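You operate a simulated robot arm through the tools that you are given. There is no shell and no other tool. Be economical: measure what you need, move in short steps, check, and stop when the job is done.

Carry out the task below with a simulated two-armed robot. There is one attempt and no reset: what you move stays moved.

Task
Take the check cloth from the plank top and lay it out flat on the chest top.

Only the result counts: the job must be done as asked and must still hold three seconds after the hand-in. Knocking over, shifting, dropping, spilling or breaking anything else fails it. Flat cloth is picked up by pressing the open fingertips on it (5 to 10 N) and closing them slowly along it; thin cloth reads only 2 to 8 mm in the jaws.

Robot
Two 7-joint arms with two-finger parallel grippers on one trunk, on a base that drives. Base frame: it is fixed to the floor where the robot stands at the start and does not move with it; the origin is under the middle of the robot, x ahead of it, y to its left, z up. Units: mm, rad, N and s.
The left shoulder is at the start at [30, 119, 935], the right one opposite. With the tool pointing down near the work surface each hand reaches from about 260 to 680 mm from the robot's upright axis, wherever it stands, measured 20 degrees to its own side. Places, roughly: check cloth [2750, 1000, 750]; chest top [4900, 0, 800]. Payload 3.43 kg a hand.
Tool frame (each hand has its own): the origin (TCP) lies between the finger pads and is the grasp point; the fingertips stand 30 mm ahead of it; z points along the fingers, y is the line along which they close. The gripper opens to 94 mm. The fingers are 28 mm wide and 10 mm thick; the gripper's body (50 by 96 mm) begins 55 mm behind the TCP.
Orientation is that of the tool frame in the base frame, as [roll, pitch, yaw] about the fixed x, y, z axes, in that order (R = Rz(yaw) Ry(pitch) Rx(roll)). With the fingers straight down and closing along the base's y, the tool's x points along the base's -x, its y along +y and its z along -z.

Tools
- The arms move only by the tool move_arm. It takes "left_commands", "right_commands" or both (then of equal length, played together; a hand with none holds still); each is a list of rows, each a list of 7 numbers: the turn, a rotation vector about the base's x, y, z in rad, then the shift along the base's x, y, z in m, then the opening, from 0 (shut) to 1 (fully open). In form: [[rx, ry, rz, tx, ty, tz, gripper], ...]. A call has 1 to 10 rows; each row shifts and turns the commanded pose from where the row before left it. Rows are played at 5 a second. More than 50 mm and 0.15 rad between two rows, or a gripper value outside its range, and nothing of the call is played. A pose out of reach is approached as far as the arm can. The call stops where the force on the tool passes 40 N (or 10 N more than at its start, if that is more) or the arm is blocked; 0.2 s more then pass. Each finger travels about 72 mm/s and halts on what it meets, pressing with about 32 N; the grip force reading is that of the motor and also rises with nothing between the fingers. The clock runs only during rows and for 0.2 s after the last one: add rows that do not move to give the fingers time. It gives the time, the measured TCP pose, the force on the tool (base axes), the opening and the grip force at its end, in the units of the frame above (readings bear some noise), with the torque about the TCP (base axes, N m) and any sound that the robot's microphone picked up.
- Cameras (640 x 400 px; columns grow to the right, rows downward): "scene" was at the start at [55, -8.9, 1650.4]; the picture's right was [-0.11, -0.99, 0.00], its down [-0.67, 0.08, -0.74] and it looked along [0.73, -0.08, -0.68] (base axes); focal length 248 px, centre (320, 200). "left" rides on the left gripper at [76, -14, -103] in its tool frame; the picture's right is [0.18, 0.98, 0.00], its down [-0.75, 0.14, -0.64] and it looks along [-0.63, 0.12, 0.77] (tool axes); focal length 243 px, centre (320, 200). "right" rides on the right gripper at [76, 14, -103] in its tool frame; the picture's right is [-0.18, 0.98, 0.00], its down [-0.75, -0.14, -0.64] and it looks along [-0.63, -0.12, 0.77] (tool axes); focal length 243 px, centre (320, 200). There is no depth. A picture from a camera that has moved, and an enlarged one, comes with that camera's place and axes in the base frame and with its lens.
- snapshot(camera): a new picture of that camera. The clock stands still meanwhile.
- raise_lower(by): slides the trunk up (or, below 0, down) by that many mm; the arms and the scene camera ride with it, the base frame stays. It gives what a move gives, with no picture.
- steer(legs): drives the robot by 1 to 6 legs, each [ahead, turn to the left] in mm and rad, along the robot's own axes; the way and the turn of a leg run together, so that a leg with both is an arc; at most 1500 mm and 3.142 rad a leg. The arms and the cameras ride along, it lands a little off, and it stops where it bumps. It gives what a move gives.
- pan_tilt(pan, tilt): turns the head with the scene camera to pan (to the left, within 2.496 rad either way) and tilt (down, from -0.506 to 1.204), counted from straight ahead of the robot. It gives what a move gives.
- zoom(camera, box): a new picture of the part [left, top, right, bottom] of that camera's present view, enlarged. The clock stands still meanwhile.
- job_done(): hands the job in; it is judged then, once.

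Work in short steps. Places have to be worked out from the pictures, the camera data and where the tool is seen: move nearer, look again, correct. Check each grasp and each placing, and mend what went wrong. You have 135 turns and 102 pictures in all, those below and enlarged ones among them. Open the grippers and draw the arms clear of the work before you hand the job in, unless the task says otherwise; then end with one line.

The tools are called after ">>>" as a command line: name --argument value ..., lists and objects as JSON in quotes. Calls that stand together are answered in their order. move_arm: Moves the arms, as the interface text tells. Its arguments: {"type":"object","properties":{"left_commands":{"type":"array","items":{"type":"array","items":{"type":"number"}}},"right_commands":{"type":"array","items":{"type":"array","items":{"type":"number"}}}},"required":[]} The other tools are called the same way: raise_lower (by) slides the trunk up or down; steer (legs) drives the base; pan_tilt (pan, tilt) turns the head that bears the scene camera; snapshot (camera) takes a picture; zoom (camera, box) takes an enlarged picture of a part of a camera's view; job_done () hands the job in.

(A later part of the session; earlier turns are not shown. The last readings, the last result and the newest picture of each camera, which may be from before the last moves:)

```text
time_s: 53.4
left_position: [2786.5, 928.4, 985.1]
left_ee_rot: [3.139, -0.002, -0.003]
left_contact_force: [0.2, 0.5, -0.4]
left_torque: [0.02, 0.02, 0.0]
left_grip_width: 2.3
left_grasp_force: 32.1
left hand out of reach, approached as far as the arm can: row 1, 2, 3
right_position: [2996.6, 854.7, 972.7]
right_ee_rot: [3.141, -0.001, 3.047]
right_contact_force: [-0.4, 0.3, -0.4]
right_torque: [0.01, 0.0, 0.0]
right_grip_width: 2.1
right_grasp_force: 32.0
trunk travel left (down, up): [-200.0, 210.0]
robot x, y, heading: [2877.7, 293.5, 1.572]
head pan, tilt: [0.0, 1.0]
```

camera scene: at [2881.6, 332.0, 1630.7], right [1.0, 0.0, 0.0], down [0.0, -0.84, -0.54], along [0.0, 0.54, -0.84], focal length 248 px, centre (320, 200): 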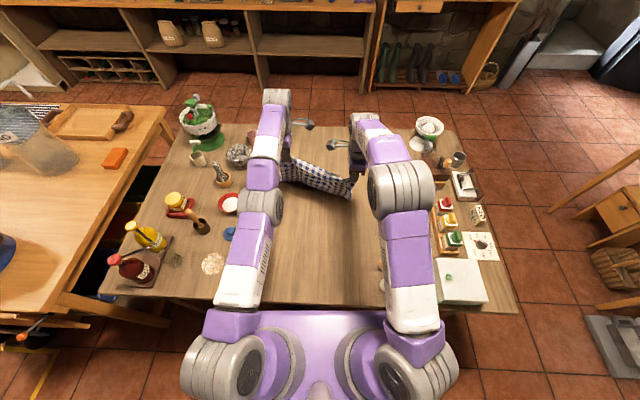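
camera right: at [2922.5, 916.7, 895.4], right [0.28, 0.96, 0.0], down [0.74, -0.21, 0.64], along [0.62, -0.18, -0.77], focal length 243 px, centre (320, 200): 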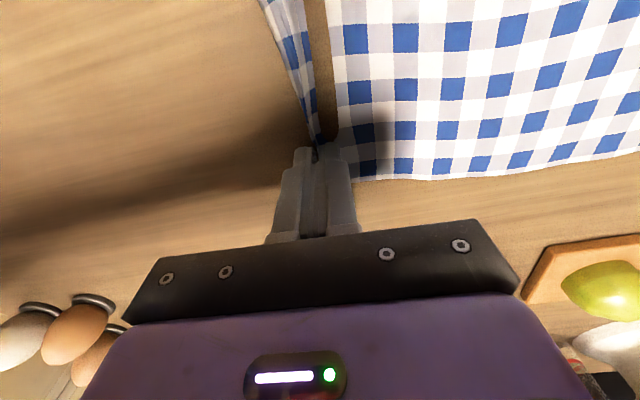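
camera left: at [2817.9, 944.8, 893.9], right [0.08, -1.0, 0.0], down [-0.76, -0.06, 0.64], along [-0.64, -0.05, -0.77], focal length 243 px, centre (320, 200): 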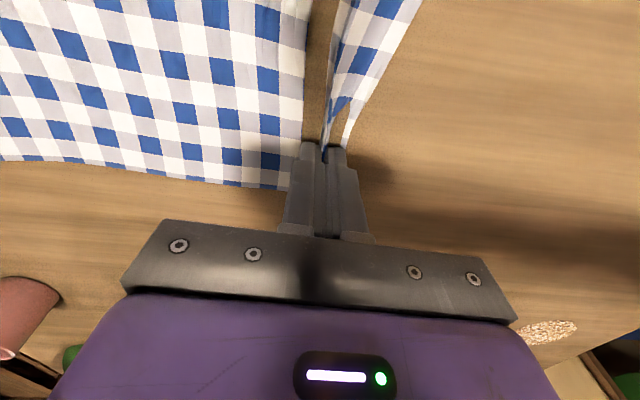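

Larger steps fail. Near a straight elbow, small retractions need large joint motion, so I'll try tiny ones (2 mm rows).

>>> move_arm --left_commands '[[0, 0, 0, 0, -0.002, 0, 0], [0, 0, 0, 0, -0.002, 0, 0], [0, 0, 0, 0, -0.002, 0, 0], [0, 0, 0, 0, -0.002, 0, 0], [0, 0, 0, 0, -0.002, 0, 0], [0, 0, 0, 0, -0.003, 0, 0], [0, 0, 0, 0, -0.003, 0, 0], [0, 0, 0, 0, -0.003, 0, 0], [0, 0, 0, 0, -0.003, 0, 0], [0, 0, 0, 0, 0, 0, 0]]'

```text
time_s: 55.6
left_position: [2787.1, 929.3, 985.5]
left_ee_rot: [3.141, -0.001, -0.004]
left_contact_force: [0.6, -0.2, 0.6]
left_torque: [0.04, 0.01, 0.01]
left_grip_width: 2.7
left_grasp_force: 32.1
left hand out of reach, approached as far as the arm can: row 2, 4, 6, 8
right_position: [2997.2, 855.3, 974.3]
right_ee_rot: [-3.141, 0.0, 3.045]
right_contact_force: [0.7, -0.6, -0.4]
right_torque: [0.0, 0.02, -0.05]
right_grip_width: 2.2
right_grasp_force: 32.2
trunk travel left (down, up): [-200.0, 210.0]
robot x, y, heading: [2873.9, 294.4, 1.568]
head pan, tilt: [0.0, 1.0]
```

Odd: y sticks at about 640 ahead whatever the height. I'll zoom in on the left arm's posture.

>>> zoom --camera "scene" --box '[160, 80, 480, 280]'

```text
2.00 times, centred on (320, 180) of scene
camera zoom: at [2881.6, 332.0, 1630.7], right [1.0, 0.0, 0.0], down [0.0, -0.84, -0.54], along [0.0, 0.54, -0.84], focal length 497 px, centre (320, 240)
```

zoom: 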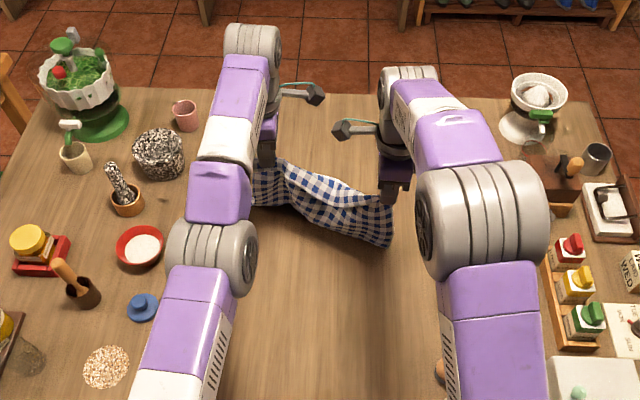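

The left arm is indeed straight. I'll move it down and outward at constant y, which shortens the radius tangentially and should bend the elbow.

>>> move_arm --left_commands '[[0, 0, 0, -0.005, -0.005, -0.02, 0], [0, 0, 0, -0.005, -0.005, -0.02, 0], [0, 0, 0, -0.005, -0.005, -0.02, 0], [0, 0, 0, -0.005, -0.005, -0.02, 0], [0, 0, 0, -0.005, -0.005, -0.02, 0], [0, 0, 0, 0, 0, 0, 0]]' --right_commands '[[0, 0, 0, 0, 0, -0.02, 0], [0, 0, 0, 0, 0, -0.02, 0], [0, 0, 0, 0, 0, -0.02, 0], [0, 0, 0, 0, 0, -0.02, 0], [0, 0, 0, 0, 0, -0.02, 0], [0, 0, 0, 0, 0, 0, 0]]'

```text
time_s: 57.0
left_position: [2767.8, 940.4, 887.8]
left_ee_rot: [3.137, -0.001, -0.003]
left_contact_force: [0.0, -0.2, 0.2]
left_torque: [0.02, 0.01, -0.04]
left_grip_width: 2.7
left_grasp_force: 32.0
left hand out of reach, approached as far as the arm can: row 1, 2, 3, 4, 5
right_position: [2995.8, 857.4, 872.7]
right_ee_rot: [3.141, 0.0, 3.045]
right_contact_force: [0.3, -0.4, 0.3]
right_torque: [0.01, 0.02, 0.02]
right_grip_width: 2.4
right_grasp_force: 32.2
trunk travel left (down, up): [-200.0, 210.0]
robot x, y, heading: [2879.7, 289.3, 1.569]
head pan, tilt: [0.0, 1.0]
```

I'll pull exactly along the straight-arm line (back and slightly down) at full step, several rows, to push the solver out of the singular pose.

>>> move_arm --left_commands '[[0, 0, 0, 0, -0.048, -0.012, 0], [0, 0, 0, 0, -0.048, -0.012, 0], [0, 0, 0, 0, -0.048, -0.012, 0], [0, 0, 0, 0, -0.048, -0.012, 0], [0, 0, 0, 0, 0, 0, 0]]'

```text
time_s: 58.2
left_position: [2782.4, 937.9, 853.5]
left_ee_rot: [3.138, -0.001, -0.005]
left_contact_force: [-0.1, -1.1, 0.3]
left_torque: [0.04, -0.01, -0.02]
left_grip_width: 2.6
left_grasp_force: 32.1
left hand out of reach, approached as far as the arm can: row 1, 2, 3, 4
right_position: [2994.5, 857.1, 873.8]
right_ee_rot: [3.141, 0.0, 3.045]
right_contact_force: [0.3, 0.0, 0.0]
right_torque: [-0.05, 0.02, -0.02]
right_grip_width: 2.1
right_grasp_force: 32.0
trunk travel left (down, up): [-200.0, 210.0]
robot x, y, heading: [2879.1, 290.8, 1.567]
head pan, tilt: [0.0, 1.0]
```

The reach is symmetric about z≈870, so here the radial direction is pure −y. I'll push along it.

>>> move_arm --left_commands '[[0, 0, 0, -0.002, -0.0495, 0, 0], [0, 0, 0, -0.002, -0.0495, 0, 0], [0, 0, 0, -0.002, -0.0495, 0, 0], [0, 0, 0, -0.002, -0.0495, 0, 0], [0, 0, 0, 0, 0, 0, 0]]'

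```text
time_s: 59.4
left_position: [2784.1, 937.8, 851.4]
left_ee_rot: [3.14, 0.002, -0.002]
left_contact_force: [0.9, 0.3, -0.7]
left_torque: [0.02, 0.01, -0.01]
left_grip_width: 2.4
left_grasp_force: 32.0
left hand out of reach, approached as far as the arm can: row 1, 2, 3, 4
right_position: [2995.8, 856.5, 874.2]
right_ee_rot: [3.141, 0.001, 3.044]
right_contact_force: [-0.1, 0.3, 0.4]
right_torque: [0.05, 0.02, -0.03]
right_grip_width: 2.1
right_grasp_force: 32.3
trunk travel left (down, up): [-200.0, 210.0]
robot x, y, heading: [2877.6, 288.4, 1.569]
head pan, tilt: [0.0, 1.0]
```

Perhaps the elbow slipped just past straight and is at its limit on the wrong side. I'll first push outward and up (to the straight pose), then purely down so the elbow bends up, then retract gently.

>>> move_arm --left_commands '[[0, 0, 0, 0, 0.03, 0.03, 0], [0, 0, 0, 0, 0.03, 0.03, 0], [0, 0, 0, 0, 0.03, 0.03, 0], [0, 0, 0, 0, 0, -0.04, 0], [0, 0, 0, 0, 0, -0.04, 0], [0, 0, 0, 0, -0.01, -0.02, 0], [0, 0, 0, 0, -0.01, -0.01, 0], [0, 0, 0, 0, -0.01, 0, 0], [0, 0, 0, 0, 0, 0, 0]]'

```text
time_s: 61.4
left_position: [2780.1, 913.1, 803.4]
left_ee_rot: [-3.139, 0.0, -0.004]
left_contact_force: [0.0, 0.9, 0.2]
left_torque: [0.04, 0.01, 0.04]
left_grip_width: 2.4
left_grasp_force: 32.0
left hand out of reach, approached as far as the arm can: row 1, 2, 3
right_position: [2996.0, 856.6, 873.8]
right_ee_rot: [3.141, 0.001, 3.045]
right_contact_force: [0.0, 0.4, -0.1]
right_torque: [0.01, 0.01, 0.0]
right_grip_width: 2.4
right_grasp_force: 32.4
trunk travel left (down, up): [-200.0, 210.0]
robot x, y, heading: [2878.5, 287.0, 1.57]
head pan, tilt: [0.0, 1.0]
```

That freed the elbow. Now I'll retract left to match right (x≈2742, y≈857, z≈874).

>>> move_arm --left_commands '[[0, 0, 0, -0.01, -0.02, 0.01, 0], [0, 0, 0, -0.01, -0.02, 0.02, 0], [0, 0, 0, -0.01, -0.016, 0.02, 0], [0, 0, 0, -0.005, 0, 0.02, 0], [0, 0, 0, 0, 0, 0, 0]]' --right_commands '[[0, 0, 0.05, 0, 0, 0, 0], [0, 0, 0.05, 0, 0, 0, 0], [0, 0, 0, 0, 0, 0, 0], [0, 0, 0, 0, 0, 0, 0], [0, 0, 0, 0, 0, 0, 0]]'

```text
time_s: 62.6
left_position: [2744.8, 854.8, 874.0]
left_ee_rot: [3.141, 0.0, -0.004]
left_contact_force: [0.3, -0.7, -0.6]
left_torque: [0.07, -0.01, -0.02]
left_grip_width: 2.6
left_grasp_force: 31.8
right_position: [2995.9, 856.5, 874.4]
right_ee_rot: [3.141, 0.002, -3.139]
right_contact_force: [1.1, -0.1, 0.0]
right_torque: [0.0, -0.03, -0.04]
right_grip_width: 2.5
right_grasp_force: 31.8
trunk travel left (down, up): [-200.0, 210.0]
robot x, y, heading: [2882.1, 288.9, 1.569]
head pan, tilt: [0.0, 1.0]
```

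Both hands are level and aligned. I'll lift and retract together.

>>> move_arm --left_commands '[[0, 0, 0, 0, -0.01, 0.03, 0], [0, 0, 0, 0, -0.015, 0.03, 0], [0, 0, 0, 0, -0.02, 0.025, 0], [0, 0, 0, 0, -0.02, 0.025, 0], [0, 0, 0, 0, -0.02, 0.025, 0], [0, 0, 0, 0, -0.02, 0.025, 0], [0, 0, 0, 0, -0.025, 0.02, 0], [0, 0, 0, 0, -0.025, 0.02, 0], [0, 0, 0, 0, 0, 0, 0]]' --right_commands '[[0, 0, 0, 0, -0.01, 0.03, 0], [0, 0, 0, 0, -0.015, 0.03, 0], [0, 0, 0, 0, -0.02, 0.025, 0], [0, 0, 0, 0, -0.02, 0.025, 0], [0, 0, 0, 0, -0.02, 0.025, 0], [0, 0, 0, 0, -0.02, 0.025, 0], [0, 0, 0, 0, -0.025, 0.02, 0], [0, 0, 0, 0, -0.025, 0.02, 0], [0, 0, 0, 0, 0, 0, 0]]'

>>> raise_lower --by 150

>>> snapshot --camera "scene"

```text
time_s: 64.6
left_position: [2744.8, 702.1, 1072.7]
left_ee_rot: [3.14, 0.0, -0.005]
left_contact_force: [-0.4, 0.5, -0.2]
left_torque: [0.04, 0.02, 0.01]
left_grip_width: 2.4
left_grasp_force: 31.9
right_position: [2995.6, 702.7, 1075.1]
right_ee_rot: [-3.14, 0.001, -3.137]
right_contact_force: [0.4, 0.1, -0.2]
right_torque: [0.02, 0.01, -0.03]
right_grip_width: 2.4
right_grasp_force: 32.3
trunk travel left (down, up): [-200.0, 210.0]
robot x, y, heading: [2884.0, 292.4, 1.572]
head pan, tilt: [0.0, 1.0]
```

```text
time_s: 66.3
left_position: [2745.2, 700.4, 1223.2]
left_ee_rot: [-3.141, -0.001, -0.005]
left_contact_force: [0.7, -0.6, -0.7]
left_torque: [0.04, 0.01, 0.0]
left_grip_width: 2.5
left_grasp_force: 31.9
right_position: [2994.9, 703.0, 1225.4]
right_ee_rot: [-3.141, 0.001, -3.138]
right_contact_force: [-0.3, 0.7, 0.8]
right_torque: [-0.01, 0.04, 0.0]
right_grip_width: 2.5
right_grasp_force: 32.1
trunk travel left (down, up): [-350.0, 60.0]
robot x, y, heading: [2881.3, 291.2, 1.565]
head pan, tilt: [0.0, 1.0]
```

```text
74 pictures are left
camera scene: at [2881.6, 332.2, 1780.5], right [1.0, 0.0, 0.0], down [0.0, -0.84, -0.54], along [0.0, 0.54, -0.84], focal length 248 px, centre (320, 200)
```

scene: 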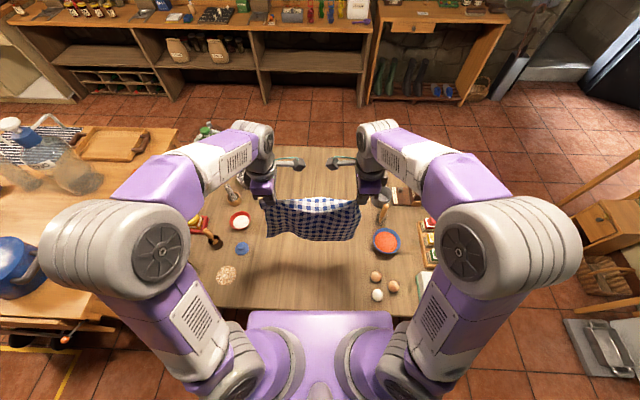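

The cloth hangs cleanly from both hands. I'll back out to y≈0, turn to face the chest, and go forward part of the way.

>>> steer --legs '[[-330, 0], [0, -1.567], [700, 0]]'

>>> pan_tilt --pan 0.0 --tilt 0.7

>>> snapshot --camera "scene"

```text
time_s: 75.8
left_position: [3986.2, 111.7, 1222.7]
left_ee_rot: [-3.141, -0.002, -1.552]
left_contact_force: [-0.7, -0.4, -0.4]
left_torque: [0.02, -0.01, 0.04]
left_grip_width: 2.5
left_grasp_force: 32.5
right_position: [3990.3, -138.2, 1225.8]
right_ee_rot: [3.141, 0.001, 1.594]
right_contact_force: [0.5, 0.0, -0.1]
right_torque: [-0.01, -0.03, 0.02]
right_grip_width: 2.5
right_grasp_force: 31.5
trunk travel left (down, up): [-350.0, 60.0]
robot x, y, heading: [3576.9, -27.5, 0.021]
head pan, tilt: [0.0, 1.0]
```

```text
time_s: 76.6
left_position: [3985.1, 111.8, 1223.6]
left_ee_rot: [-3.141, 0.0, -1.556]
left_contact_force: [-1.0, 1.0, 0.2]
left_torque: [-0.01, 0.01, 0.01]
left_grip_width: 2.7
left_grasp_force: 31.9
right_position: [3991.3, -138.7, 1225.6]
right_ee_rot: [-3.14, 0.0, 1.595]
right_contact_force: [0.0, -0.1, 0.6]
right_torque: [-0.04, 0.0, 0.08]
right_grip_width: 2.4
right_grasp_force: 31.8
trunk travel left (down, up): [-350.0, 60.0]
robot x, y, heading: [3578.4, -29.1, 0.018]
head pan, tilt: [0.0, 0.7]
```

```text
73 pictures are left
camera scene: at [3635.9, -29.4, 1804.0], right [0.02, -1.0, 0.0], down [-0.64, -0.01, -0.76], along [0.76, 0.01, -0.64], focal length 248 px, centre (320, 200)
```

scene: 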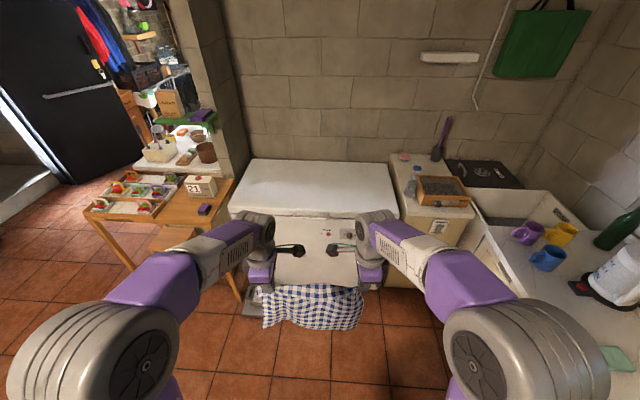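

The chest top is bare, with its front edge at x≈4660–4700 and z≈850. I'll raise the trunk 50 mm and drive up so the cloth hangs above it.

>>> raise_lower --by 55

>>> steer --legs '[[760, -0.018]]'

>>> snapshot --camera "scene"

>>> snapshot --camera "left"

```text
time_s: 77.5
left_position: [3984.8, 110.9, 1278.5]
left_ee_rot: [-3.141, -0.002, -1.552]
left_contact_force: [0.1, 0.9, -0.8]
left_torque: [0.0, 0.04, 0.03]
left_grip_width: 2.3
left_grasp_force: 31.8
right_position: [3990.6, -137.8, 1279.9]
right_ee_rot: [3.141, -0.001, 1.596]
right_contact_force: [0.0, -0.1, -0.1]
right_torque: [-0.01, -0.04, 0.03]
right_grip_width: 2.4
right_grasp_force: 31.5
trunk travel left (down, up): [-405.0, 5.0]
robot x, y, heading: [3579.1, -31.3, 0.016]
head pan, tilt: [0.0, 0.7]
```

```text
time_s: 81.7
left_position: [4756.3, 106.1, 1279.6]
left_ee_rot: [3.141, 0.0, -1.58]
left_contact_force: [-0.1, 0.1, -0.3]
left_torque: [-0.01, -0.01, 0.03]
left_grip_width: 2.5
left_grasp_force: 32.0
right_position: [4756.8, -144.4, 1280.6]
right_ee_rot: [-3.141, 0.0, 1.57]
right_contact_force: [-0.1, -0.1, -1.2]
right_torque: [0.01, -0.02, 0.03]
right_grip_width: 2.4
right_grasp_force: 31.1
trunk travel left (down, up): [-405.0, 5.0]
robot x, y, heading: [4350.6, -27.0, -0.007]
head pan, tilt: [0.0, 0.7]
```

```text
72 pictures are left
camera scene: at [4404.4, -26.5, 1859.1], right [-0.01, -1.0, 0.0], down [-0.64, 0.0, -0.77], along [0.77, -0.01, -0.64], focal length 248 px, centre (320, 200)
```

scene: 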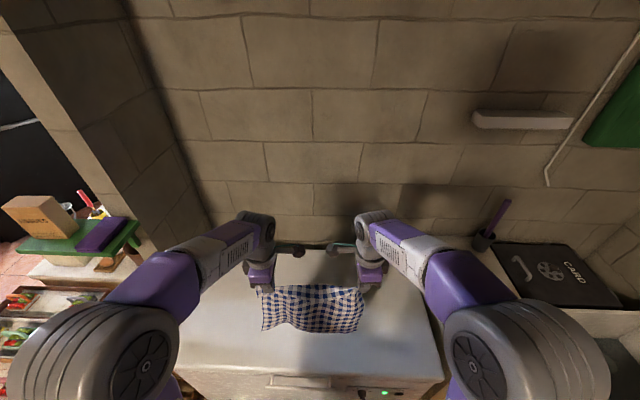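

```text
71 pictures are left
camera left: at [4770.3, 29.5, 1380.4], right [-0.98, -0.18, 0.0], down [-0.13, 0.75, 0.64], along [-0.11, 0.63, -0.77], focal length 243 px, centre (320, 200)
```

left: 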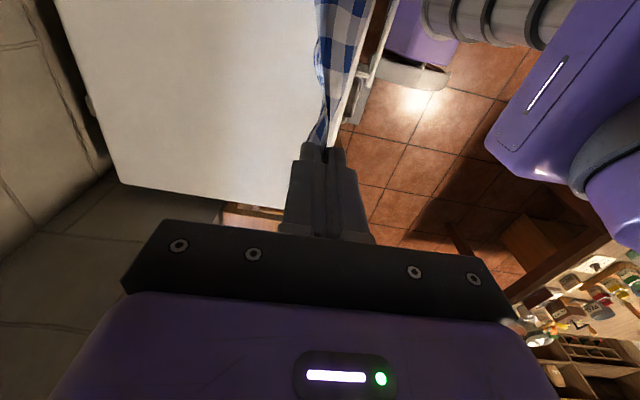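

The cloth hangs about 265 mm below the TCP, over a chest top spanning x≈4685–5230. I'll drive 100 mm closer and extend the hands forward to x≈5045.

>>> steer --legs '[[100, 0.007]]'

>>> move_arm --left_commands '[[0, 0, 0, 0.03, 0, -0.01, 0], [0, 0, 0, 0.03, 0, -0.01, 0], [0, 0, 0, 0.03, 0, -0.01, 0], [0, 0, 0, 0.03, 0, -0.01, 0], [0, 0, 0, 0.03, 0, -0.01, 0], [0, 0, 0, 0.03, 0, -0.01, 0], [0, 0, 0, 0, 0, 0, 0], [0, 0, 0, 0, 0, 0, 0]]' --right_commands '[[0, 0, 0, 0.03, 0, -0.01, 0], [0, 0, 0, 0.03, 0, -0.01, 0], [0, 0, 0, 0.03, 0, -0.01, 0], [0, 0, 0, 0.03, 0, -0.01, 0], [0, 0, 0, 0.03, 0, -0.01, 0], [0, 0, 0, 0.03, 0, -0.01, 0], [0, 0, 0, 0, 0, 0, 0], [0, 0, 0, 0, 0, 0, 0]]'

>>> snapshot --camera "scene"

```text
time_s: 83.0
left_position: [4856.7, 107.8, 1277.9]
left_ee_rot: [3.139, 0.0, -1.572]
left_contact_force: [0.1, -0.8, 0.3]
left_torque: [-0.04, 0.03, 0.04]
left_grip_width: 2.4
left_grasp_force: 31.5
right_position: [4859.3, -142.4, 1280.5]
right_ee_rot: [-3.14, 0.002, 1.578]
right_contact_force: [0.6, -0.3, -0.2]
right_torque: [-0.02, -0.01, 0.04]
right_grip_width: 2.5
right_grasp_force: 31.8
trunk travel left (down, up): [-405.0, 5.0]
robot x, y, heading: [4443.3, -32.4, 0.003]
head pan, tilt: [0.0, 0.7]
stopped in leg 1: the robot was blocked; the commanded pose is now the measured one
```

```text
time_s: 84.8
left_position: [5036.4, 107.6, 1219.6]
left_ee_rot: [3.14, 0.0, -1.572]
left_contact_force: [0.4, -0.8, 0.3]
left_torque: [0.01, 0.02, 0.05]
left_grip_width: 2.3
left_grasp_force: 32.1
right_position: [5037.7, -142.6, 1219.6]
right_ee_rot: [-3.14, -0.001, 1.577]
right_contact_force: [-0.1, 0.4, 0.1]
right_torque: [0.01, 0.01, 0.08]
right_grip_width: 2.2
right_grasp_force: 31.9
trunk travel left (down, up): [-405.0, 5.0]
robot x, y, heading: [4445.2, -32.0, 0.0]
head pan, tilt: [0.0, 0.7]
```

```text
70 pictures are left
camera scene: at [4504.7, -30.0, 1859.1], right [0.0, -1.0, 0.0], down [-0.64, 0.0, -0.76], along [0.76, 0.0, -0.64], focal length 248 px, centre (320, 200)
```

scene: 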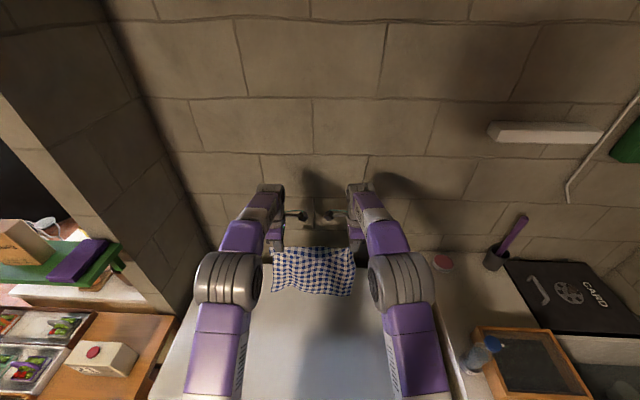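

The base bumped lightly at the end of that leg, so I'll back off 20 mm to relieve it. Then I'll look at the cloth's side view with a wrist camera.

>>> steer --legs '[[-20, 0]]'

>>> move_arm --left_commands '[[0, 0, 0, 0, 0, -0.02, 0], [0, 0, 0, 0, 0, -0.02, 0], [0, 0, 0, 0, 0, 0, 0], [0, 0, 0, 0, 0, 0, 0]]' --right_commands '[[0, 0, 0, 0, 0, -0.02, 0], [0, 0, 0, 0, 0, -0.02, 0], [0, 0, 0, 0, 0, 0, 0], [0, 0, 0, 0, 0, 0, 0]]'

>>> snapshot --camera "left"

>>> zoom --camera "scene" --box '[220, 200, 400, 312]'

```text
time_s: 85.6
left_position: [5019.2, 107.6, 1217.7]
left_ee_rot: [3.14, 0.0, -1.571]
left_contact_force: [1.0, -0.9, 0.3]
left_torque: [0.02, 0.04, 0.05]
left_grip_width: 2.5
left_grasp_force: 31.5
right_position: [5020.9, -143.5, 1218.6]
right_ee_rot: [-3.138, 0.001, 1.577]
right_contact_force: [-0.7, -0.2, -0.1]
right_torque: [-0.04, 0.02, 0.01]
right_grip_width: 2.2
right_grasp_force: 31.9
trunk travel left (down, up): [-405.0, 5.0]
robot x, y, heading: [4428.2, -32.3, 0.004]
head pan, tilt: [0.0, 0.7]
```

```text
time_s: 86.6
left_position: [5017.4, 107.7, 1180.2]
left_ee_rot: [3.14, 0.001, -1.571]
left_contact_force: [0.3, -0.2, -0.7]
left_torque: [0.0, -0.01, 0.03]
left_grip_width: 2.5
left_grasp_force: 31.6
right_position: [5018.9, -143.0, 1179.2]
right_ee_rot: [-3.14, 0.0, 1.578]
right_contact_force: [0.0, 1.1, 0.0]
right_torque: [0.0, 0.0, 0.04]
right_grip_width: 2.1
right_grasp_force: 31.9
trunk travel left (down, up): [-405.0, 5.0]
robot x, y, heading: [4430.3, -30.4, -0.003]
head pan, tilt: [0.0, 0.7]
```

```text
69 pictures are left
camera left: at [5030.5, 32.2, 1281.1], right [-0.98, -0.18, 0.0], down [-0.14, 0.75, 0.64], along [-0.12, 0.63, -0.77], focal length 243 px, centre (320, 200)
```

left: 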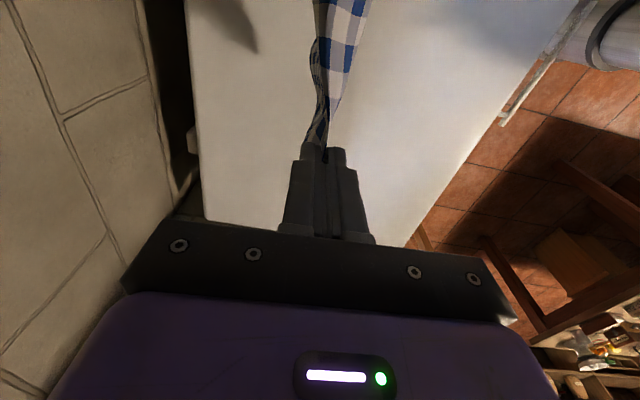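

```text
3.56 times, centred on (310, 256) of scene
camera zoom: at [4485.5, -30.2, 1859.0], right [0.0, -1.0, 0.0], down [-0.64, 0.0, -0.76], along [0.76, 0.0, -0.64], focal length 883 px, centre (356, 1)
```

zoom: 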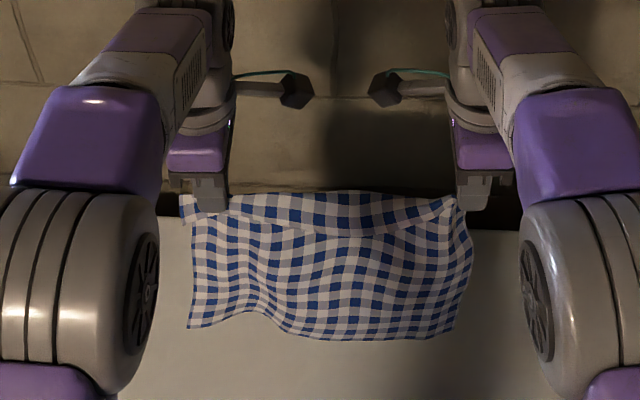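

The cloth hangs flat with a small flap on the robot side, which will drop back naturally. I'll lower until its bottom edge should just touch, and look.

>>> move_arm --left_commands '[[0, 0, 0, 0, 0, -0.015, 0], [0, 0, 0, 0, 0, -0.015, 0], [0, 0, 0, 0, 0, -0.015, 0], [0, 0, 0, 0, 0, 0, 0], [0, 0, 0, 0, 0, 0, 0]]' --right_commands '[[0, 0, 0, 0, 0, -0.015, 0], [0, 0, 0, 0, 0, -0.015, 0], [0, 0, 0, 0, 0, -0.015, 0], [0, 0, 0, 0, 0, 0, 0], [0, 0, 0, 0, 0, 0, 0]]'

>>> zoom --camera "scene" --box '[220, 200, 400, 312]'

```text
time_s: 87.8
left_position: [5015.5, 109.6, 1134.2]
left_ee_rot: [3.141, -0.001, -1.573]
left_contact_force: [-0.1, 0.3, -0.2]
left_torque: [0.01, 0.01, 0.07]
left_grip_width: 2.6
left_grasp_force: 31.8
right_position: [5017.2, -142.6, 1133.6]
right_ee_rot: [-3.141, 0.001, 1.579]
right_contact_force: [0.6, -0.1, 0.0]
right_torque: [-0.03, -0.02, 0.04]
right_grip_width: 2.3
right_grasp_force: 32.3
trunk travel left (down, up): [-405.0, 5.0]
robot x, y, heading: [4427.3, -33.3, 0.0]
head pan, tilt: [0.0, 0.7]
```

```text
3.56 times, centred on (310, 256) of scene
camera zoom: at [4484.5, -30.1, 1859.1], right [0.0, -1.0, 0.0], down [-0.64, 0.0, -0.76], along [0.76, 0.0, -0.64], focal length 883 px, centre (356, 1)
```

zoom: 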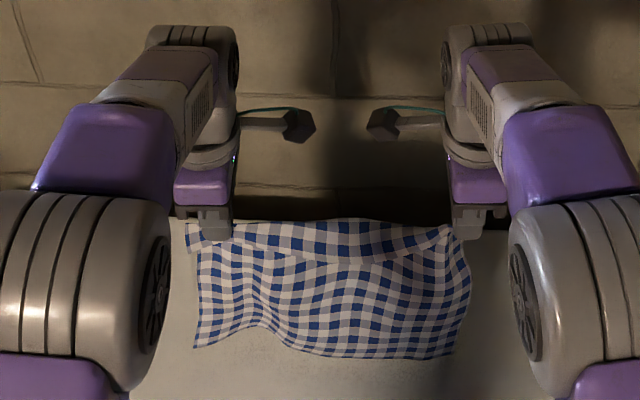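

The bottom edge is at z≈876, about touching. I'll start laying: down and back equally.

>>> move_arm --left_commands '[[0, 0, 0, 0, 0, -0.012, 0], [0, 0, 0, 0, 0, -0.012, 0], [0, 0, 0, -0.005, 0, -0.01, 0], [0, 0, 0, -0.01, 0, -0.01, 0], [0, 0, 0, -0.01, 0, -0.01, 0], [0, 0, 0, -0.01, 0, -0.01, 0], [0, 0, 0, -0.01, 0, -0.01, 0], [0, 0, 0, -0.01, 0, -0.01, 0], [0, 0, 0, 0, 0, 0, 0]]' --right_commands '[[0, 0, 0, 0, 0, -0.012, 0], [0, 0, 0, 0, 0, -0.012, 0], [0, 0, 0, -0.005, 0, -0.01, 0], [0, 0, 0, -0.01, 0, -0.01, 0], [0, 0, 0, -0.01, 0, -0.01, 0], [0, 0, 0, -0.01, 0, -0.01, 0], [0, 0, 0, -0.01, 0, -0.01, 0], [0, 0, 0, -0.01, 0, -0.01, 0], [0, 0, 0, 0, 0, 0, 0]]'

>>> zoom --camera "scene" --box '[210, 200, 410, 325]'

>>> snapshot --camera "left"

```text
time_s: 89.8
left_position: [4960.6, 108.1, 1050.6]
left_ee_rot: [-3.141, 0.0, -1.571]
left_contact_force: [0.4, 0.1, -0.1]
left_torque: [0.02, -0.02, 0.08]
left_grip_width: 2.5
left_grasp_force: 31.9
right_position: [4963.1, -142.6, 1049.6]
right_ee_rot: [-3.141, 0.002, 1.578]
right_contact_force: [-0.4, 1.1, 0.2]
right_torque: [0.04, -0.01, 0.06]
right_grip_width: 2.5
right_grasp_force: 31.7
trunk travel left (down, up): [-405.0, 5.0]
robot x, y, heading: [4426.6, -30.6, 0.003]
head pan, tilt: [0.0, 0.7]
```

```text
3.20 times, centred on (310, 262) of scene
camera zoom: at [4484.6, -30.2, 1859.1], right [0.0, -1.0, 0.0], down [-0.64, 0.0, -0.76], along [0.76, 0.0, -0.64], focal length 795 px, centre (352, 0)
```

zoom: 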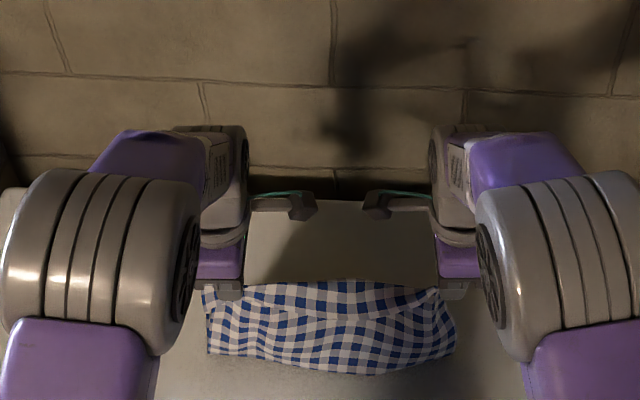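

```text
65 pictures are left
camera left: at [4974.6, 31.1, 1152.9], right [-0.98, -0.18, 0.0], down [-0.14, 0.75, 0.64], along [-0.12, 0.63, -0.77], focal length 243 px, centre (320, 200)
```

left: 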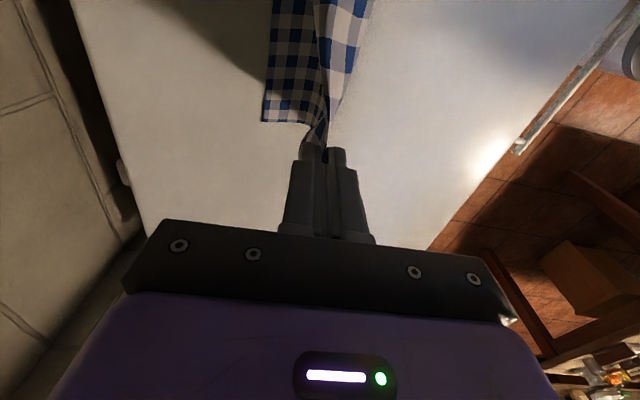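

It's working: the free edge lies forward (x≈5019) on the chest. I'll continue down and back.

>>> move_arm --left_commands '[[0, 0, 0, -0.011, 0, -0.011, 0], [0, 0, 0, -0.011, 0, -0.011, 0], [0, 0, 0, -0.011, 0, -0.011, 0], [0, 0, 0, -0.011, 0, -0.011, 0], [0, 0, 0, -0.011, 0, -0.011, 0], [0, 0, 0, -0.011, 0, -0.011, 0], [0, 0, 0, -0.011, 0, -0.011, 0], [0, 0, 0, -0.011, 0, -0.011, 0], [0, 0, 0, -0.011, 0, -0.011, 0], [0, 0, 0, 0, 0, 0, 0]]' --right_commands '[[0, 0, 0, -0.011, 0, -0.011, 0], [0, 0, 0, -0.011, 0, -0.011, 0], [0, 0, 0, -0.011, 0, -0.011, 0], [0, 0, 0, -0.011, 0, -0.011, 0], [0, 0, 0, -0.011, 0, -0.011, 0], [0, 0, 0, -0.011, 0, -0.011, 0], [0, 0, 0, -0.011, 0, -0.011, 0], [0, 0, 0, -0.011, 0, -0.011, 0], [0, 0, 0, -0.011, 0, -0.011, 0], [0, 0, 0, 0, 0, 0, 0]]'

>>> snapshot --camera "left"

>>> snapshot --camera "scene"

```text
time_s: 92.0
left_position: [4860.4, 106.5, 950.8]
left_ee_rot: [-3.141, 0.001, -1.571]
left_contact_force: [0.0, 0.5, -0.3]
left_torque: [0.0, 0.02, 0.03]
left_grip_width: 2.4
left_grasp_force: 31.6
right_position: [4862.2, -143.8, 952.3]
right_ee_rot: [-3.141, 0.001, 1.578]
right_contact_force: [-0.2, -0.1, 0.8]
right_torque: [0.0, -0.01, 0.06]
right_grip_width: 2.3
right_grasp_force: 31.8
trunk travel left (down, up): [-405.0, 5.0]
robot x, y, heading: [4429.1, -33.6, 0.0]
head pan, tilt: [0.0, 0.7]
```

```text
64 pictures are left
camera left: at [4874.7, 30.7, 1053.1], right [-0.98, -0.18, 0.0], down [-0.14, 0.75, 0.64], along [-0.12, 0.63, -0.77], focal length 243 px, centre (320, 200)
```

left: 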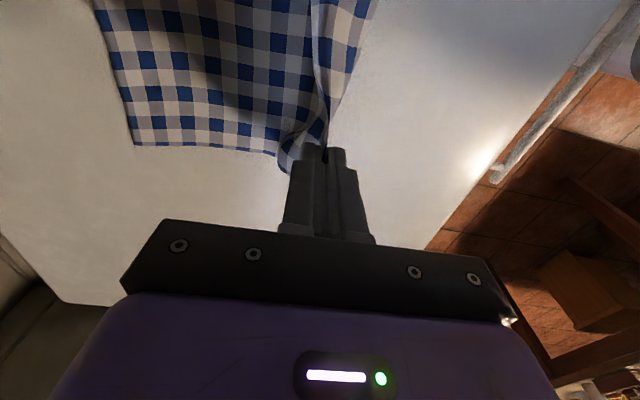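

```text
63 pictures are left
camera scene: at [4484.5, -30.2, 1859.1], right [0.0, -1.0, 0.0], down [-0.64, 0.0, -0.76], along [0.76, 0.0, -0.64], focal length 248 px, centre (320, 200)
```

scene: 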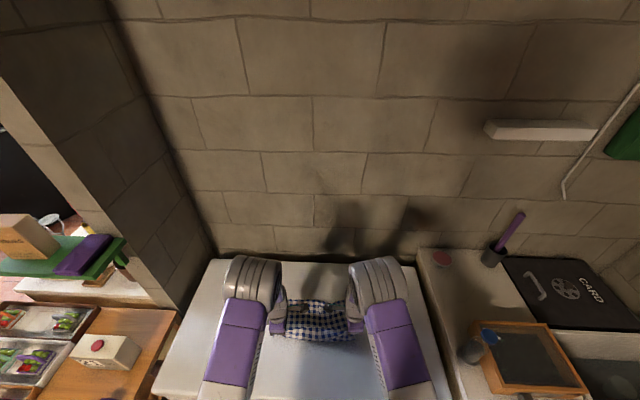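

The lay-down continues well, so I'll lower the remaining ~55 mm while moving back.

>>> move_arm --left_commands '[[0, 0, 0, -0.012, 0, -0.01, 0], [0, 0, 0, -0.012, 0, -0.01, 0], [0, 0, 0, -0.012, 0, -0.01, 0], [0, 0, 0, -0.012, 0, -0.01, 0], [0, 0, 0, -0.01, 0, -0.005, 0], [0, 0, 0, 0, 0, 0, 0]]' --right_commands '[[0, 0, 0, -0.012, 0, -0.01, 0], [0, 0, 0, -0.012, 0, -0.01, 0], [0, 0, 0, -0.012, 0, -0.01, 0], [0, 0, 0, -0.012, 0, -0.01, 0], [0, 0, 0, -0.01, 0, -0.005, 0], [0, 0, 0, 0, 0, 0, 0]]'

>>> snapshot --camera "left"

>>> snapshot --camera "right"

```text
time_s: 93.4
left_position: [4803.4, 108.1, 905.4]
left_ee_rot: [-3.141, 0.0, -1.572]
left_contact_force: [-0.1, 0.9, 0.6]
left_torque: [0.0, -0.01, 0.03]
left_grip_width: 2.7
left_grasp_force: 31.9
right_position: [4806.1, -143.4, 905.6]
right_ee_rot: [-3.141, 0.001, 1.577]
right_contact_force: [0.0, -0.2, -0.3]
right_torque: [0.0, 0.0, 0.03]
right_grip_width: 2.2
right_grasp_force: 32.0
trunk travel left (down, up): [-405.0, 5.0]
robot x, y, heading: [4423.8, -29.3, 0.002]
head pan, tilt: [0.0, 0.7]
```

```text
62 pictures are left
camera left: at [4817.2, 31.3, 1006.7], right [-0.98, -0.18, 0.0], down [-0.14, 0.75, 0.64], along [-0.12, 0.63, -0.77], focal length 243 px, centre (320, 200)
```

left: 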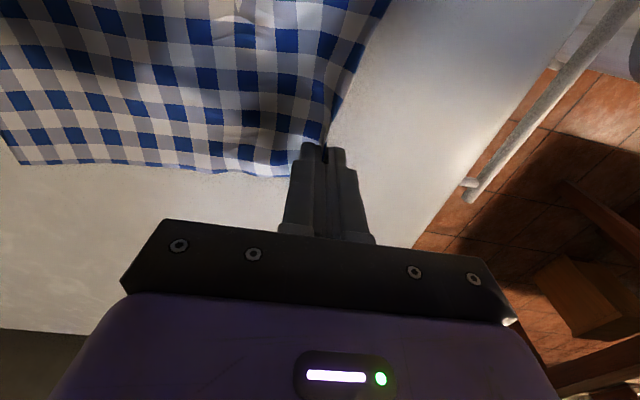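

```text
61 pictures are left
camera right: at [4819.5, -65.9, 1009.2], right [0.98, -0.18, 0.0], down [-0.13, -0.75, 0.64], along [-0.11, -0.63, -0.77], focal length 243 px, centre (320, 200)
```

right: 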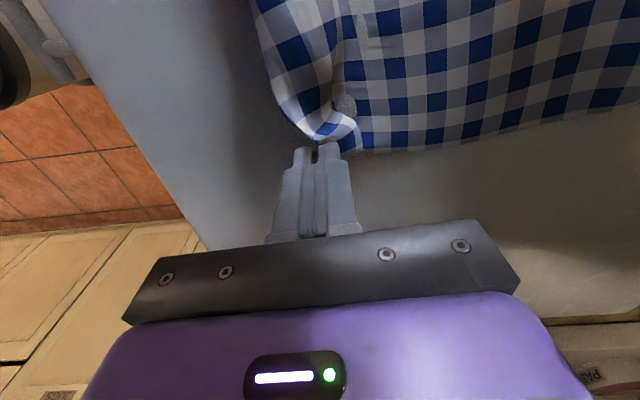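

There's still some slack: the far edge is at x≈5012 and the hands at x≈4804. I'll keep lowering to near contact, moving back and spreading the hands slightly.

>>> move_arm --left_commands '[[0, 0, 0, -0.01, 0.002, -0.005, 0], [0, 0, 0, -0.01, 0.001, -0.004, 0], [0, 0, 0, -0.01, 0, -0.003, 0], [0, 0, 0, -0.008, 0, 0, 0], [0, 0, 0, 0, 0, 0, 0]]' --right_commands '[[0, 0, 0, -0.01, -0.002, -0.005, 0], [0, 0, 0, -0.01, -0.001, -0.004, 0], [0, 0, 0, -0.01, 0, -0.003, 0], [0, 0, 0, -0.008, 0, 0, 0], [0, 0, 0, 0, 0, 0, 0]]'

>>> snapshot --camera "left"

>>> zoom --camera "scene" --box '[240, 260, 400, 360]'

```text
time_s: 94.6
left_position: [4765.8, 110.0, 894.0]
left_ee_rot: [-3.141, -0.001, -1.571]
left_contact_force: [0.9, 0.7, 0.3]
left_torque: [-0.02, -0.03, 0.06]
left_grip_width: 2.4
left_grasp_force: 31.6
right_position: [4767.1, -146.0, 894.4]
right_ee_rot: [-3.141, 0.001, 1.579]
right_contact_force: [0.4, -0.8, 0.9]
right_torque: [0.03, 0.0, 0.0]
right_grip_width: 2.5
right_grasp_force: 31.7
trunk travel left (down, up): [-405.0, 5.0]
robot x, y, heading: [4425.2, -29.6, -0.002]
head pan, tilt: [0.0, 0.7]
```

```text
60 pictures are left
camera left: at [4779.5, 33.9, 995.7], right [-0.98, -0.18, 0.0], down [-0.14, 0.75, 0.64], along [-0.12, 0.63, -0.77], focal length 243 px, centre (320, 200)
```

left: 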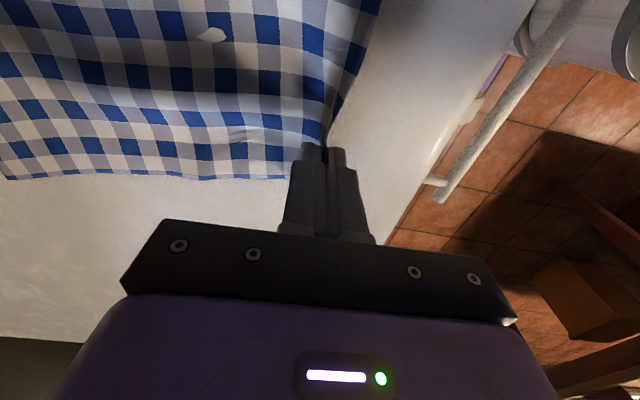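

```text
4.00 times, centred on (320, 310) of scene
camera zoom: at [4484.6, -30.2, 1859.1], right [0.0, -1.0, 0.0], down [-0.64, 0.0, -0.76], along [0.76, 0.0, -0.64], focal length 993 px, centre (320, -240)
```

zoom: 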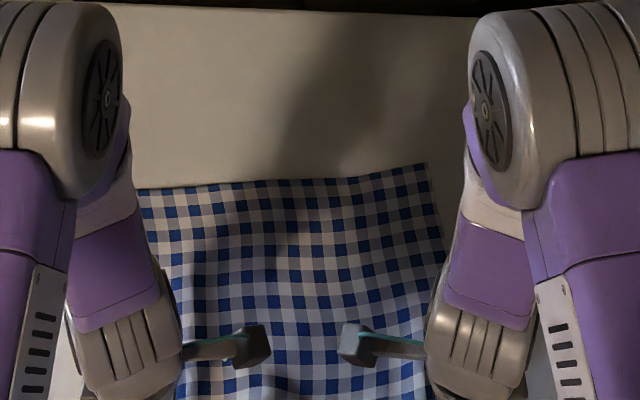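

The far part lies flat. I'll lower to contact in small steps with a slight final pull.

>>> move_arm --left_commands '[[0, 0, 0, -0.003, 0, -0.003, 0], [0, 0, 0, -0.003, 0, -0.003, 0], [0, 0, 0, 0, 0, -0.002, 0], [0, 0, 0, 0, 0, 0, 0]]' --right_commands '[[0, 0, 0, -0.003, 0, -0.003, 0], [0, 0, 0, -0.003, 0, -0.003, 0], [0, 0, 0, 0, 0, -0.002, 0], [0, 0, 0, 0, 0, 0, 0]]'

```text
time_s: 95.6
left_position: [4760.2, 110.4, 886.2]
left_ee_rot: [-3.141, -0.002, -1.573]
left_contact_force: [0.0, 0.5, 2.3]
left_torque: [-0.04, -0.05, 0.02]
left_grip_width: 2.3
left_grasp_force: 31.9
right_position: [4761.1, -146.3, 885.2]
right_ee_rot: [-3.141, 0.002, 1.578]
right_contact_force: [-0.5, 0.5, 0.1]
right_torque: [-0.02, -0.04, 0.02]
right_grip_width: 2.2
right_grasp_force: 31.9
trunk travel left (down, up): [-405.0, 5.0]
robot x, y, heading: [4425.6, -31.3, 0.002]
head pan, tilt: [0.0, 0.7]
```

Both are at contact. I'll open slightly in place and then rise straight up.

>>> move_arm --left_commands '[[0, 0, 0, 0, 0, 0.001, 0.06], [0, 0, 0, 0, 0, 0, 0.12], [0, 0, 0, 0, 0, 0.003, 0.18], [0, 0, 0, 0, 0, 0.01, 0.2], [0, 0, 0, 0, 0, 0.02, 0.2], [0, 0, 0, 0, 0, 0.03, 0.2], [0, 0, 0, 0, 0, 0.03, 0.2], [0, 0, 0, 0, 0, 0, 0.2]]' --right_commands '[[0, 0, 0, 0, 0, 0.001, 0.06], [0, 0, 0, 0, 0, 0, 0.12], [0, 0, 0, 0, 0, 0.003, 0.18], [0, 0, 0, 0, 0, 0.01, 0.2], [0, 0, 0, 0, 0, 0.02, 0.2], [0, 0, 0, 0, 0, 0.03, 0.2], [0, 0, 0, 0, 0, 0.03, 0.2], [0, 0, 0, 0, 0, 0, 0.2]]'

>>> snapshot --camera "left"

>>> snapshot --camera "right"

```text
time_s: 97.4
left_position: [4759.7, 110.4, 978.5]
left_ee_rot: [3.14, 0.0, -1.571]
left_contact_force: [0.0, -0.1, -0.5]
left_torque: [0.0, -0.02, 0.0]
left_grip_width: 18.9
left_grasp_force: 0.0
right_position: [4762.0, -145.1, 980.6]
right_ee_rot: [-3.14, -0.001, 1.578]
right_contact_force: [0.5, -0.1, 0.1]
right_torque: [0.0, -0.04, 0.0]
right_grip_width: 18.9
right_grasp_force: 0.2
trunk travel left (down, up): [-405.0, 5.0]
robot x, y, heading: [4427.1, -28.4, 0.002]
head pan, tilt: [0.0, 0.7]
```

```text
58 pictures are left
camera left: at [4773.6, 34.2, 1081.5], right [-0.98, -0.18, 0.0], down [-0.14, 0.75, 0.64], along [-0.12, 0.63, -0.77], focal length 243 px, centre (320, 200)
```

left: 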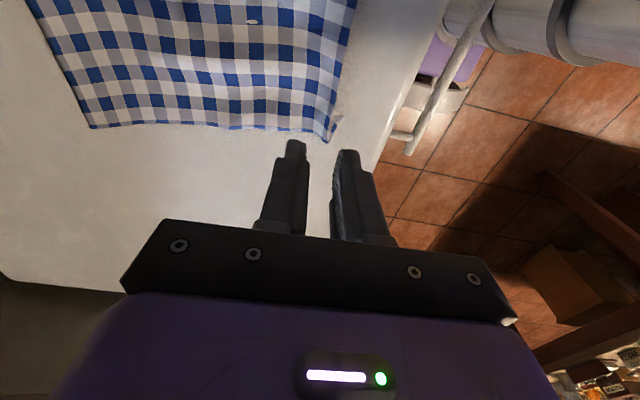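

```text
57 pictures are left
camera right: at [4776.5, -67.9, 1085.5], right [0.98, -0.18, 0.0], down [-0.13, -0.75, 0.64], along [-0.11, -0.63, -0.77], focal length 243 px, centre (320, 200)
```

right: 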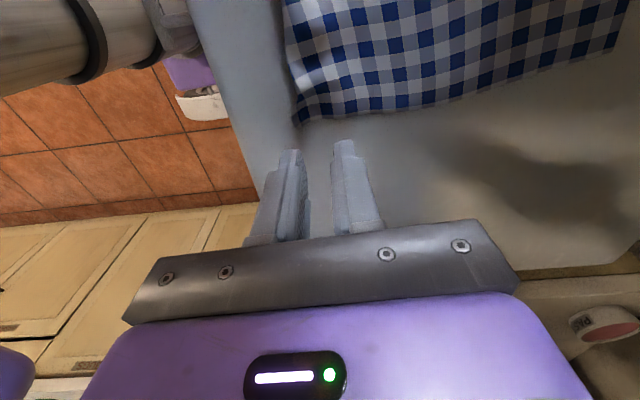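

The cloth has released nicely. I'll move the hands up and outward and view the whole cloth.

>>> move_arm --left_commands '[[0, 0, 0, 0, 0.02, 0.04, 0.2], [0, 0, 0, 0, 0.04, 0.02, 0.2], [0, 0, 0, 0, 0.045, 0, 0.2], [0, 0, 0, 0, 0.045, 0, 0.2], [0, 0, 0, 0, 0, 0, 0.2]]' --right_commands '[[0, 0, 0, 0, -0.02, 0.04, 0.2], [0, 0, 0, 0, -0.04, 0.02, 0.2], [0, 0, 0, 0, -0.045, 0, 0.2], [0, 0, 0, 0, -0.045, 0, 0.2], [0, 0, 0, 0, 0, 0, 0.2]]'

>>> pan_tilt --pan 0.0 --tilt 1.05

>>> zoom --camera "scene" --box '[220, 170, 420, 295]'

```text
time_s: 98.6
left_position: [4758.9, 261.7, 1039.4]
left_ee_rot: [3.139, -0.001, -1.573]
left_contact_force: [0.7, -0.8, 0.6]
left_torque: [0.01, -0.02, 0.03]
left_grip_width: 19.1
left_grasp_force: 0.0
right_position: [4764.6, -294.0, 1041.9]
right_ee_rot: [-3.14, 0.001, 1.578]
right_contact_force: [0.1, 0.2, -0.4]
right_torque: [0.0, 0.0, -0.05]
right_grip_width: 18.9
right_grasp_force: 0.0
trunk travel left (down, up): [-405.0, 5.0]
robot x, y, heading: [4430.3, -30.8, 0.002]
head pan, tilt: [0.0, 0.7]
```

```text
time_s: 99.4
left_position: [4758.0, 261.2, 1040.2]
left_ee_rot: [-3.141, -0.002, -1.57]
left_contact_force: [-0.6, 0.0, 0.1]
left_torque: [0.0, -0.04, -0.03]
left_grip_width: 18.8
left_grasp_force: 0.1
right_position: [4764.1, -293.4, 1040.7]
right_ee_rot: [3.142, 0.0, 1.577]
right_contact_force: [-0.1, 1.0, 0.3]
right_torque: [0.0, 0.0, 0.0]
right_grip_width: 18.8
right_grasp_force: 0.1
trunk travel left (down, up): [-405.0, 5.0]
robot x, y, heading: [4424.2, -28.5, 0.006]
head pan, tilt: [0.0, 1.051]
```

```text
3.20 times, centred on (320, 232) of scene
camera zoom: at [4465.8, -30.2, 1832.3], right [0.0, -1.0, 0.0], down [-0.87, 0.0, -0.5], along [0.5, 0.0, -0.87], focal length 795 px, centre (320, 96)
```

zoom: 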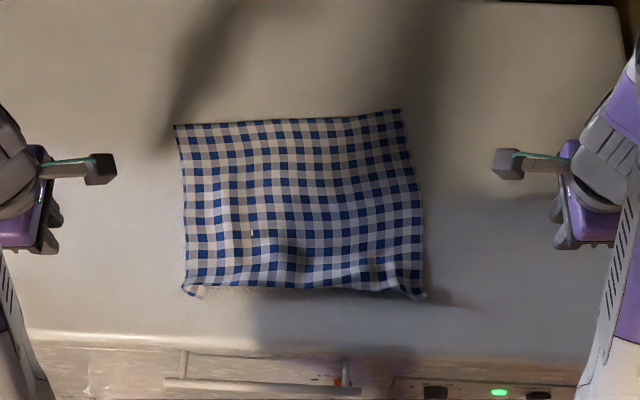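

It's mostly flat, but the near edge may be curled under or over. I'll zoom in close.

>>> zoom --camera "scene" --box '[270, 200, 360, 256]'

>>> snapshot --camera "left"

```text
7.11 times, centred on (315, 228) of scene
camera zoom: at [4465.8, -30.2, 1832.3], right [0.0, -1.0, 0.0], down [-0.87, 0.0, -0.5], along [0.5, 0.0, -0.87], focal length 1766 px, centre (356, 1)
```

zoom: 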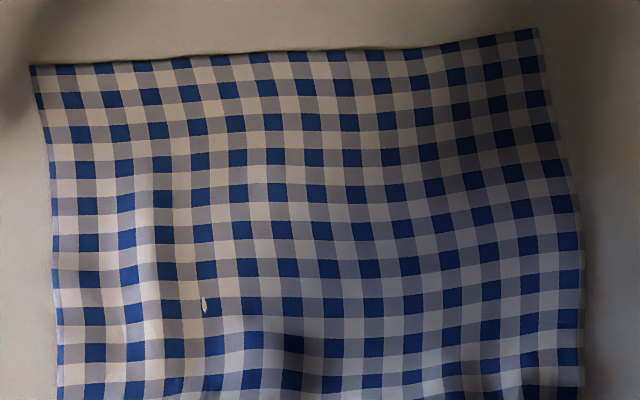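

```text
54 pictures are left
camera left: at [4772.2, 185.0, 1142.3], right [-0.98, -0.18, 0.0], down [-0.14, 0.75, 0.64], along [-0.12, 0.63, -0.77], focal length 243 px, centre (320, 200)
```

left: 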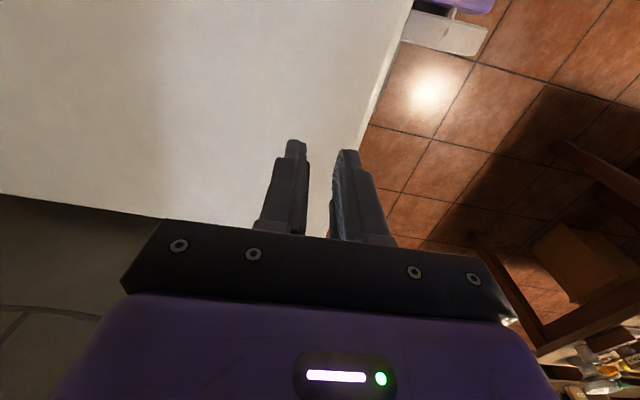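

>>> zoom --camera "scene" --box '[265, 235, 365, 298]'

```text
6.35 times, centred on (315, 266) of scene
camera zoom: at [4465.8, -30.2, 1832.3], right [0.0, -1.0, 0.0], down [-0.87, 0.0, -0.5], along [0.5, 0.0, -0.87], focal length 1577 px, centre (352, -222)
```

zoom: 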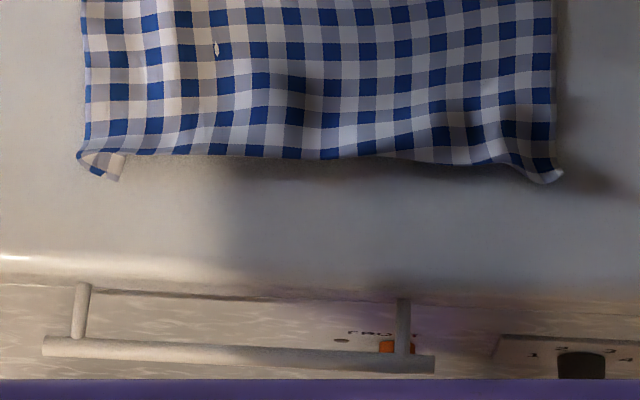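

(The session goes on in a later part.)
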